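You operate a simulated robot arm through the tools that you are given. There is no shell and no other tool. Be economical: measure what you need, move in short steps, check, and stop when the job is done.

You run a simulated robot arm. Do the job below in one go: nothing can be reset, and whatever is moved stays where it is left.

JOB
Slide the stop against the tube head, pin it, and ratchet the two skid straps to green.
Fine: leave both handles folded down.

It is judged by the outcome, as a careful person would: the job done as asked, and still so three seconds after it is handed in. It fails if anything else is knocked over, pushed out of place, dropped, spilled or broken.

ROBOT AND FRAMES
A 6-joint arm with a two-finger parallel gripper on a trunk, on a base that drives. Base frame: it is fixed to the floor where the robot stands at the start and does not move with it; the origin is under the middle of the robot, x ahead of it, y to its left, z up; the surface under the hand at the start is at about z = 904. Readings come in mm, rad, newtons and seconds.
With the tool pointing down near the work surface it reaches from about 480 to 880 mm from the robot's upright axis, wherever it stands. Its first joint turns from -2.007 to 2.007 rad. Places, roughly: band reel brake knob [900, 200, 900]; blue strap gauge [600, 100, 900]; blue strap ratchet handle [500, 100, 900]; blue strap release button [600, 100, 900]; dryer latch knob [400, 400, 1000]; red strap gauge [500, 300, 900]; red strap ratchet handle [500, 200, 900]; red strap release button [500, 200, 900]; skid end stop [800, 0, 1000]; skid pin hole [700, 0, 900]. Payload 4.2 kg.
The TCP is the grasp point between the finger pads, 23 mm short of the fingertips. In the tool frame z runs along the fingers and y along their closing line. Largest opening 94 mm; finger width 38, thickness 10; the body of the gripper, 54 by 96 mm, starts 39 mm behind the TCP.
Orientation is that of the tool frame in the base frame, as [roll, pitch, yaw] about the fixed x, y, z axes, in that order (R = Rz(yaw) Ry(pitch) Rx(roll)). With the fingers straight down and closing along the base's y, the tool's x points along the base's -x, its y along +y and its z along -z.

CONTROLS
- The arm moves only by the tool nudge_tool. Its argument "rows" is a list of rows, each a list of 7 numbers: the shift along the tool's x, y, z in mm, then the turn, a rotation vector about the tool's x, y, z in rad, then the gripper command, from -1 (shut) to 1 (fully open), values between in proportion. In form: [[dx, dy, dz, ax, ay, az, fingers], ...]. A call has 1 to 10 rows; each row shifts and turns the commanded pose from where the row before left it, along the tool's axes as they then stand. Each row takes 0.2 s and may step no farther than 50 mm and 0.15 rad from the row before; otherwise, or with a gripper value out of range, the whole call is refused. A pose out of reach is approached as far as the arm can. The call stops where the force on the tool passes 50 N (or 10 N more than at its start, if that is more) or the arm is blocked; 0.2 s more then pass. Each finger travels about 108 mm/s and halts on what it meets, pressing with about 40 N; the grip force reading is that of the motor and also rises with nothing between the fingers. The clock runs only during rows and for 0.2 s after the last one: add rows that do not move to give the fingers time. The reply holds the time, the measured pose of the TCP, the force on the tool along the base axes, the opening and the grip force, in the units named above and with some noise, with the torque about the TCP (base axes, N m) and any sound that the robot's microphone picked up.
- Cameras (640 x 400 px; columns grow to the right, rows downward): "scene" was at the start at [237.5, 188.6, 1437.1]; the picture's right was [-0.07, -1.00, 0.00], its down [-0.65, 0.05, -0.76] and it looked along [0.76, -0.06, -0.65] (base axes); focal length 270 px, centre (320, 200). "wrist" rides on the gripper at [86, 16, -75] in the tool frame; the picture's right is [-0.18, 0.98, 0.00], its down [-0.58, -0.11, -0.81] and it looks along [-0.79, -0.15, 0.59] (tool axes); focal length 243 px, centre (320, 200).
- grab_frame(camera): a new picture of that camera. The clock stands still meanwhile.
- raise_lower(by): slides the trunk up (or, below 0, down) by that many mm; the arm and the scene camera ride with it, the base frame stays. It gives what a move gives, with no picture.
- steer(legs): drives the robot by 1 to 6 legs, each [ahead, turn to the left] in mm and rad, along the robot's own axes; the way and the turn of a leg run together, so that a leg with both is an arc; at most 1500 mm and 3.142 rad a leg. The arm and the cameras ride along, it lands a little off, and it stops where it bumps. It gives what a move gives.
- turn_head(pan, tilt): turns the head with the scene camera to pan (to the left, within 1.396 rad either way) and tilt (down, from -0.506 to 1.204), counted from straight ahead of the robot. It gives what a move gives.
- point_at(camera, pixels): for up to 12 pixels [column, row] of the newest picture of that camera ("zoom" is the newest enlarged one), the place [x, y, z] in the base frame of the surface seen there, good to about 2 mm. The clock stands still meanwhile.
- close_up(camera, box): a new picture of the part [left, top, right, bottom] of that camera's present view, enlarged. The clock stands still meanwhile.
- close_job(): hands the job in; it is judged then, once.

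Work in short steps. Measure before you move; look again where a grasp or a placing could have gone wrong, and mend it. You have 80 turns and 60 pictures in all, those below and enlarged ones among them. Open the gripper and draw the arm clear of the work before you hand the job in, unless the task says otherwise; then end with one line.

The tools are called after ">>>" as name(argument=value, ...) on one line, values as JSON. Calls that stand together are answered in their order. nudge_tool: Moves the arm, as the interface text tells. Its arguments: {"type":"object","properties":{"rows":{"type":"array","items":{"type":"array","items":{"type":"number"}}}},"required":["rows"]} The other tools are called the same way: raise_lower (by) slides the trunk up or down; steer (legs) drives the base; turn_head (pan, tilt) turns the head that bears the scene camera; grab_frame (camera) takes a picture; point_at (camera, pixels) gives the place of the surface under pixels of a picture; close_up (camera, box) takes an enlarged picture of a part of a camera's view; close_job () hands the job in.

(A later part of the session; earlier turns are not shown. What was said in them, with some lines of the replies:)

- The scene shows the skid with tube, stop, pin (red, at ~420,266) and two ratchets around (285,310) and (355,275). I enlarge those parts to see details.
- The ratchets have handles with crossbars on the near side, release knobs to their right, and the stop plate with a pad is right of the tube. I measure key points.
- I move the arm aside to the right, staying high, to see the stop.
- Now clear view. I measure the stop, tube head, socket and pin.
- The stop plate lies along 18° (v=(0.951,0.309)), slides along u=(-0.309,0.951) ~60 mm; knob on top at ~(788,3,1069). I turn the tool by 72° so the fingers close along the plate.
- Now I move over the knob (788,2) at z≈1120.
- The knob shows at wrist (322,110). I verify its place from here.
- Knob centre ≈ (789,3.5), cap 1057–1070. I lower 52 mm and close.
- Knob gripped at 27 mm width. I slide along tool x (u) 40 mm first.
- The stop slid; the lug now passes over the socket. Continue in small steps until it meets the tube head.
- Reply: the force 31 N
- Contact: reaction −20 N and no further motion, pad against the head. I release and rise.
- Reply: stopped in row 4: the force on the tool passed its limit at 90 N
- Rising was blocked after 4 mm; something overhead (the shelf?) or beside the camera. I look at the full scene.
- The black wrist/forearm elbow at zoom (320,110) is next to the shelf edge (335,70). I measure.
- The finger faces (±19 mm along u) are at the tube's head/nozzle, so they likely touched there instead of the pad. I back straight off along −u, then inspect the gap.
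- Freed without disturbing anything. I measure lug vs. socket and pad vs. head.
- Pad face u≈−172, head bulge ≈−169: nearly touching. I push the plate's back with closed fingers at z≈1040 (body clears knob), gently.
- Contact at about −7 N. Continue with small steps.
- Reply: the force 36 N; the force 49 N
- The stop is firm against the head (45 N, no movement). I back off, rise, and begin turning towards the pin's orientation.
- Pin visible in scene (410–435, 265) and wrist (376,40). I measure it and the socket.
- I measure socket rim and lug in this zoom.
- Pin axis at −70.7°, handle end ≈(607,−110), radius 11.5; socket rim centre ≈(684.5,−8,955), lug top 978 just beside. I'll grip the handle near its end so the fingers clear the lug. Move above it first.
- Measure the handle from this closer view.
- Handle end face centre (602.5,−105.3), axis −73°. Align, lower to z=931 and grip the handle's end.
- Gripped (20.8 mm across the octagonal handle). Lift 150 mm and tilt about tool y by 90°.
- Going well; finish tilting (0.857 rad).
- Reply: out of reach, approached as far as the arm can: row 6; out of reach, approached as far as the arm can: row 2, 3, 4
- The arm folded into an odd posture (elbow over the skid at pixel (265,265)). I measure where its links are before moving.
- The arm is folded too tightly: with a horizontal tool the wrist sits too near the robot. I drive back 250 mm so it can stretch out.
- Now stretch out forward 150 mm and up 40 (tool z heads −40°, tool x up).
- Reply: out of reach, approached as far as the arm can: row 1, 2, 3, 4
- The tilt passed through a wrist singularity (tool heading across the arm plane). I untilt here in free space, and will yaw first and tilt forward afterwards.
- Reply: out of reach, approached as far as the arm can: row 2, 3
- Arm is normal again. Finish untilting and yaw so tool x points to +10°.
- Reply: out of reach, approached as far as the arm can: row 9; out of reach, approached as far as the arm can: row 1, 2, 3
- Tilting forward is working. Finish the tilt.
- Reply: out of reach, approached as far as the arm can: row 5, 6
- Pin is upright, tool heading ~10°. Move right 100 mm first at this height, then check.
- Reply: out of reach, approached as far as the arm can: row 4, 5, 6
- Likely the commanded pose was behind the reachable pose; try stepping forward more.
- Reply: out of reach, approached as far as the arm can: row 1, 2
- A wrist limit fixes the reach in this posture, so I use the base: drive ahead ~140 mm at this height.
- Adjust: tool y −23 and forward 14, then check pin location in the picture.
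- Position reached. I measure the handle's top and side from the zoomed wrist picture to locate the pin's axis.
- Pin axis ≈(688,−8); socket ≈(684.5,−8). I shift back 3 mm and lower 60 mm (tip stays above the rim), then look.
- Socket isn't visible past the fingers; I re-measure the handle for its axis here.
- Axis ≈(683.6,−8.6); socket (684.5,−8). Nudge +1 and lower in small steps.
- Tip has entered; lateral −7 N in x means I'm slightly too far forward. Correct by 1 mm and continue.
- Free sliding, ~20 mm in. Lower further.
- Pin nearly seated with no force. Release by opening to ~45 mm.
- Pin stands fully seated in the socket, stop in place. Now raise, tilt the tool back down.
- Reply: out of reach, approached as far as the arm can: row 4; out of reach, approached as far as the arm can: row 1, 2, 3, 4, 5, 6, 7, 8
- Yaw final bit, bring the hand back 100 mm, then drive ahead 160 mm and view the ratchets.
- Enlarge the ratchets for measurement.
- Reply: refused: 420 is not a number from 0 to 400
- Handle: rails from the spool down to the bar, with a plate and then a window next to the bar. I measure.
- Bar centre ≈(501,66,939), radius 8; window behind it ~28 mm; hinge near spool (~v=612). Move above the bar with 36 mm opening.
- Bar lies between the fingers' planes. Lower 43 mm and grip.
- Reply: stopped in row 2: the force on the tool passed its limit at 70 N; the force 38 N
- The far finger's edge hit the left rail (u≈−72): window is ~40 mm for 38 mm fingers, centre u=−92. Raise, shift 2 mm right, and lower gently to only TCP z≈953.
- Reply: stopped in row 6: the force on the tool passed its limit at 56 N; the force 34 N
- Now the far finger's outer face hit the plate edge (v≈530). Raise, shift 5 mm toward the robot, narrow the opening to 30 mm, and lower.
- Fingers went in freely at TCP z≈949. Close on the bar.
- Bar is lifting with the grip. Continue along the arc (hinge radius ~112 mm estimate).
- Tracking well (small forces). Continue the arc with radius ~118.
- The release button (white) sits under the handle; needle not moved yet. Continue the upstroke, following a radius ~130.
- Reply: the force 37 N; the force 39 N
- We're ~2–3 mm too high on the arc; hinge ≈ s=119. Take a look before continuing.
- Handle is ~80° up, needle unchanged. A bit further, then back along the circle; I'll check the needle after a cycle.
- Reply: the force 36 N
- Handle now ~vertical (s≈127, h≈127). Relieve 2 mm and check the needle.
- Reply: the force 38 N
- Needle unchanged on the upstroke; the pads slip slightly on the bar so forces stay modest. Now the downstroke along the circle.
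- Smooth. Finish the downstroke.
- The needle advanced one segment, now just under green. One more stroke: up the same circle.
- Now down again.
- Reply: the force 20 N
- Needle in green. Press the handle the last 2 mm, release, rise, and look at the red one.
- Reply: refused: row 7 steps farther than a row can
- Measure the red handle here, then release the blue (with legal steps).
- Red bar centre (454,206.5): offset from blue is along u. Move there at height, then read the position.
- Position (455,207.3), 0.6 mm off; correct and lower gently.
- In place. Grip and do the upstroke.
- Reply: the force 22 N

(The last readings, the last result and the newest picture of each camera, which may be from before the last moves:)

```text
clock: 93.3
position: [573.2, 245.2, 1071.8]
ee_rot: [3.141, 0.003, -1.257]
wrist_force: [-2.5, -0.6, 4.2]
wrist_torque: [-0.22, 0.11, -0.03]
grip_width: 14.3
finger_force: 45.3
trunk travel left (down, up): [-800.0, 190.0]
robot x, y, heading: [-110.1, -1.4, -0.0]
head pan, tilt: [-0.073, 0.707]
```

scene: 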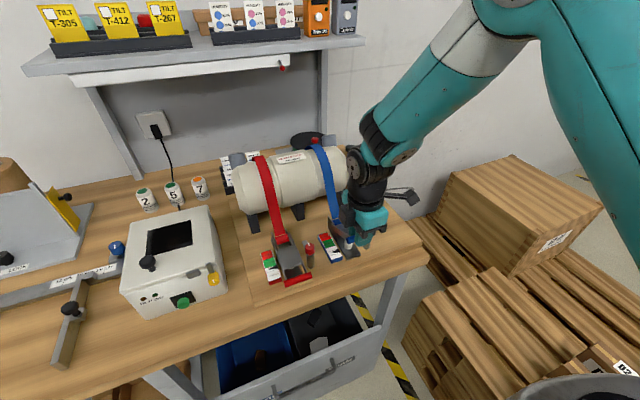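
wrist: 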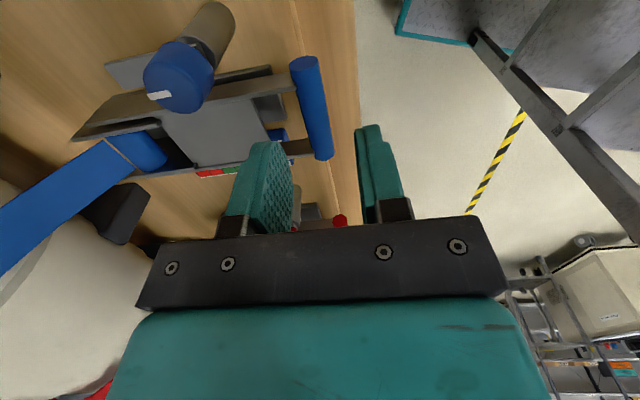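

Full upstroke reached; now the downstroke.

>>> nudge_tool(rows=[[0, 12.7, 0, 0, 0, 0, -1], [0, 12.6, 1, 0, 0, 0, -1], [0, 12.3, 3, 0, 0, 0, -1], [0, 11.9, 4.5, 0, 0, 0, -1], [0, 11.4, 5.8, 0, 0, 0, -1], [0, 10.7, 7, 0, 0, 0, -1], [0, 9.9, 8, 0, 0, 0, -1], [0, 9.1, 9.1, 0, 0, 0, -1]])

>>> nudge_tool(rows=[[0, 8, 9.9, 0, 0, 0, -1], [0, 7, 10.7, 0, 0, 0, -1], [0, 5.8, 11.4, 0, 0, 0, -1], [0, 4.5, 11.9, 0, 0, 0, -1], [0, 3.3, 12.3, 0, 0, 0, -1], [0, 2, 12, 0, 0, 0, -1], [0, 0.7, 11, 0, 0, 0, -1], [0, 0, 4, 0, 0, 0, -1]])

>>> close_up(camera="scene", box=[250, 205, 390, 295])

```text
clock: 95.2
position: [486.8, 216.7, 1032.8]
ee_rot: [3.138, 0.004, -1.254]
wrist_force: [2.7, 3.5, 0.7]
wrist_torque: [0.2, -0.28, -0.08]
grip_width: 14.3
finger_force: 44.7
trunk travel left (down, up): [-800.0, 190.0]
robot x, y, heading: [-110.0, 0.4, -0.006]
head pan, tilt: [-0.073, 0.707]
```

```text
clock: 97.0
position: [455.7, 207.1, 949.2]
ee_rot: [3.138, 0.004, -1.255]
wrist_force: [-8.4, -0.3, 3.6]
wrist_torque: [0.31, -0.26, -0.17]
grip_width: 14.0
finger_force: 44.9
trunk travel left (down, up): [-800.0, 190.0]
robot x, y, heading: [-106.7, 0.0, -0.003]
head pan, tilt: [-0.073, 0.707]
```

```text
4.44 times, centred on (320, 250) of scene
```

zoom: 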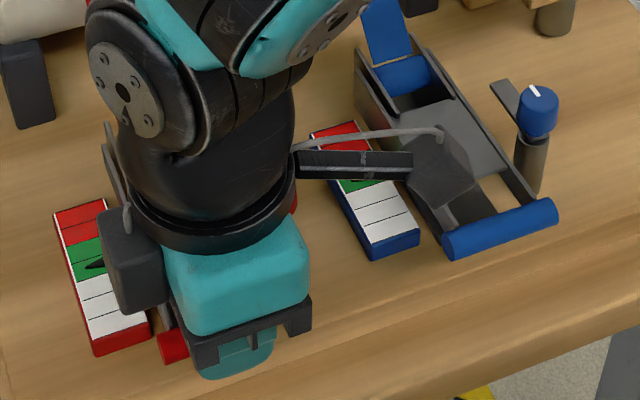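

Red needle is in green too and the handle is down. Release, rise and move clear for a final check.

>>> nudge_tool(rows=[[0, 0, 0, 0, 0, 0, -0.6], [0, 0, 0, 0, 0, 0, -0.36], [0, 0, 0, 0, 0, 0, -0.36], [0, 0, -20, 0, 0, 0, -0.36], [0, 0, -40, 0, 0, 0, -0.36], [0, 0, -45, 0, 0, 0, 0], [0, 0, -45, 0, 0, 0, 0.6], [0, 0, -45, 0, 0, 0, 0.6], [45, 0, 0, 0, 0, 0, 0.6]])

>>> nudge_tool(rows=[[45, 0, 0, 0, 0, 0, 0.6], [45, 0, 0, 0, 0, 0, 0.6], [45, 0, 0, 0, 0, 0, 0.6], [45, 0, 0, 0, 0, 0, 0.6], [45, 0, 0, 0, 0, 0, 0.6], [45, 0, 0, 0, 0, 0, 0.6], [45, 0, 0, 0, 0, 0, 0.6]])

>>> close_up(camera="scene", box=[250, 205, 390, 295])

>>> close_up(camera="scene", box=[220, 120, 420, 250])

```text
clock: 99.0
position: [470.5, 164.9, 1142.6]
ee_rot: [3.139, 0.003, -1.255]
wrist_force: [0.3, 0.6, -0.2]
wrist_torque: [-0.05, 0.0, 0.02]
grip_width: 75.3
finger_force: 0.1
trunk travel left (down, up): [-800.0, 190.0]
robot x, y, heading: [-108.4, -2.1, -0.003]
head pan, tilt: [-0.073, 0.707]
```

```text
clock: 100.5
position: [567.7, -135.0, 1144.4]
ee_rot: [3.139, 0.002, -1.254]
wrist_force: [0.4, 0.0, -0.4]
wrist_torque: [-0.05, -0.01, 0.03]
grip_width: 75.2
finger_force: 0.0
trunk travel left (down, up): [-800.0, 190.0]
robot x, y, heading: [-112.8, 0.9, -0.007]
head pan, tilt: [-0.073, 0.707]
```

```text
4.44 times, centred on (320, 250) of scene
```

zoom: 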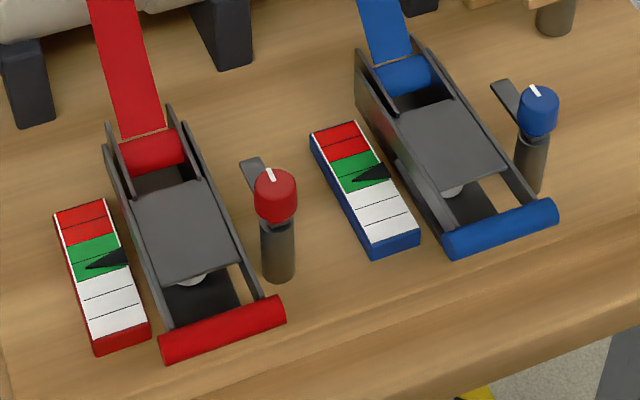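

```text
3.08 times, centred on (320, 185) of scene
```

zoom: 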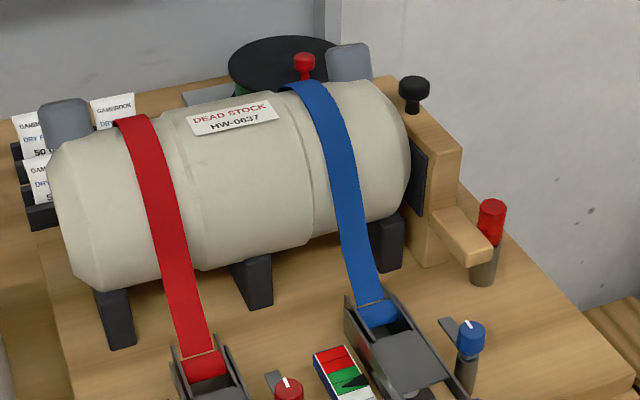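

Both needles are in green, both handles are folded down, the pin is seated, and the stop is against the tube head. The arm is clear, so I hand the job in.

>>> close_job()

```text
The job is handed in.
```

The stop is against the tube head and pinned. Both straps are ratcheted to green and both handles are folded down.
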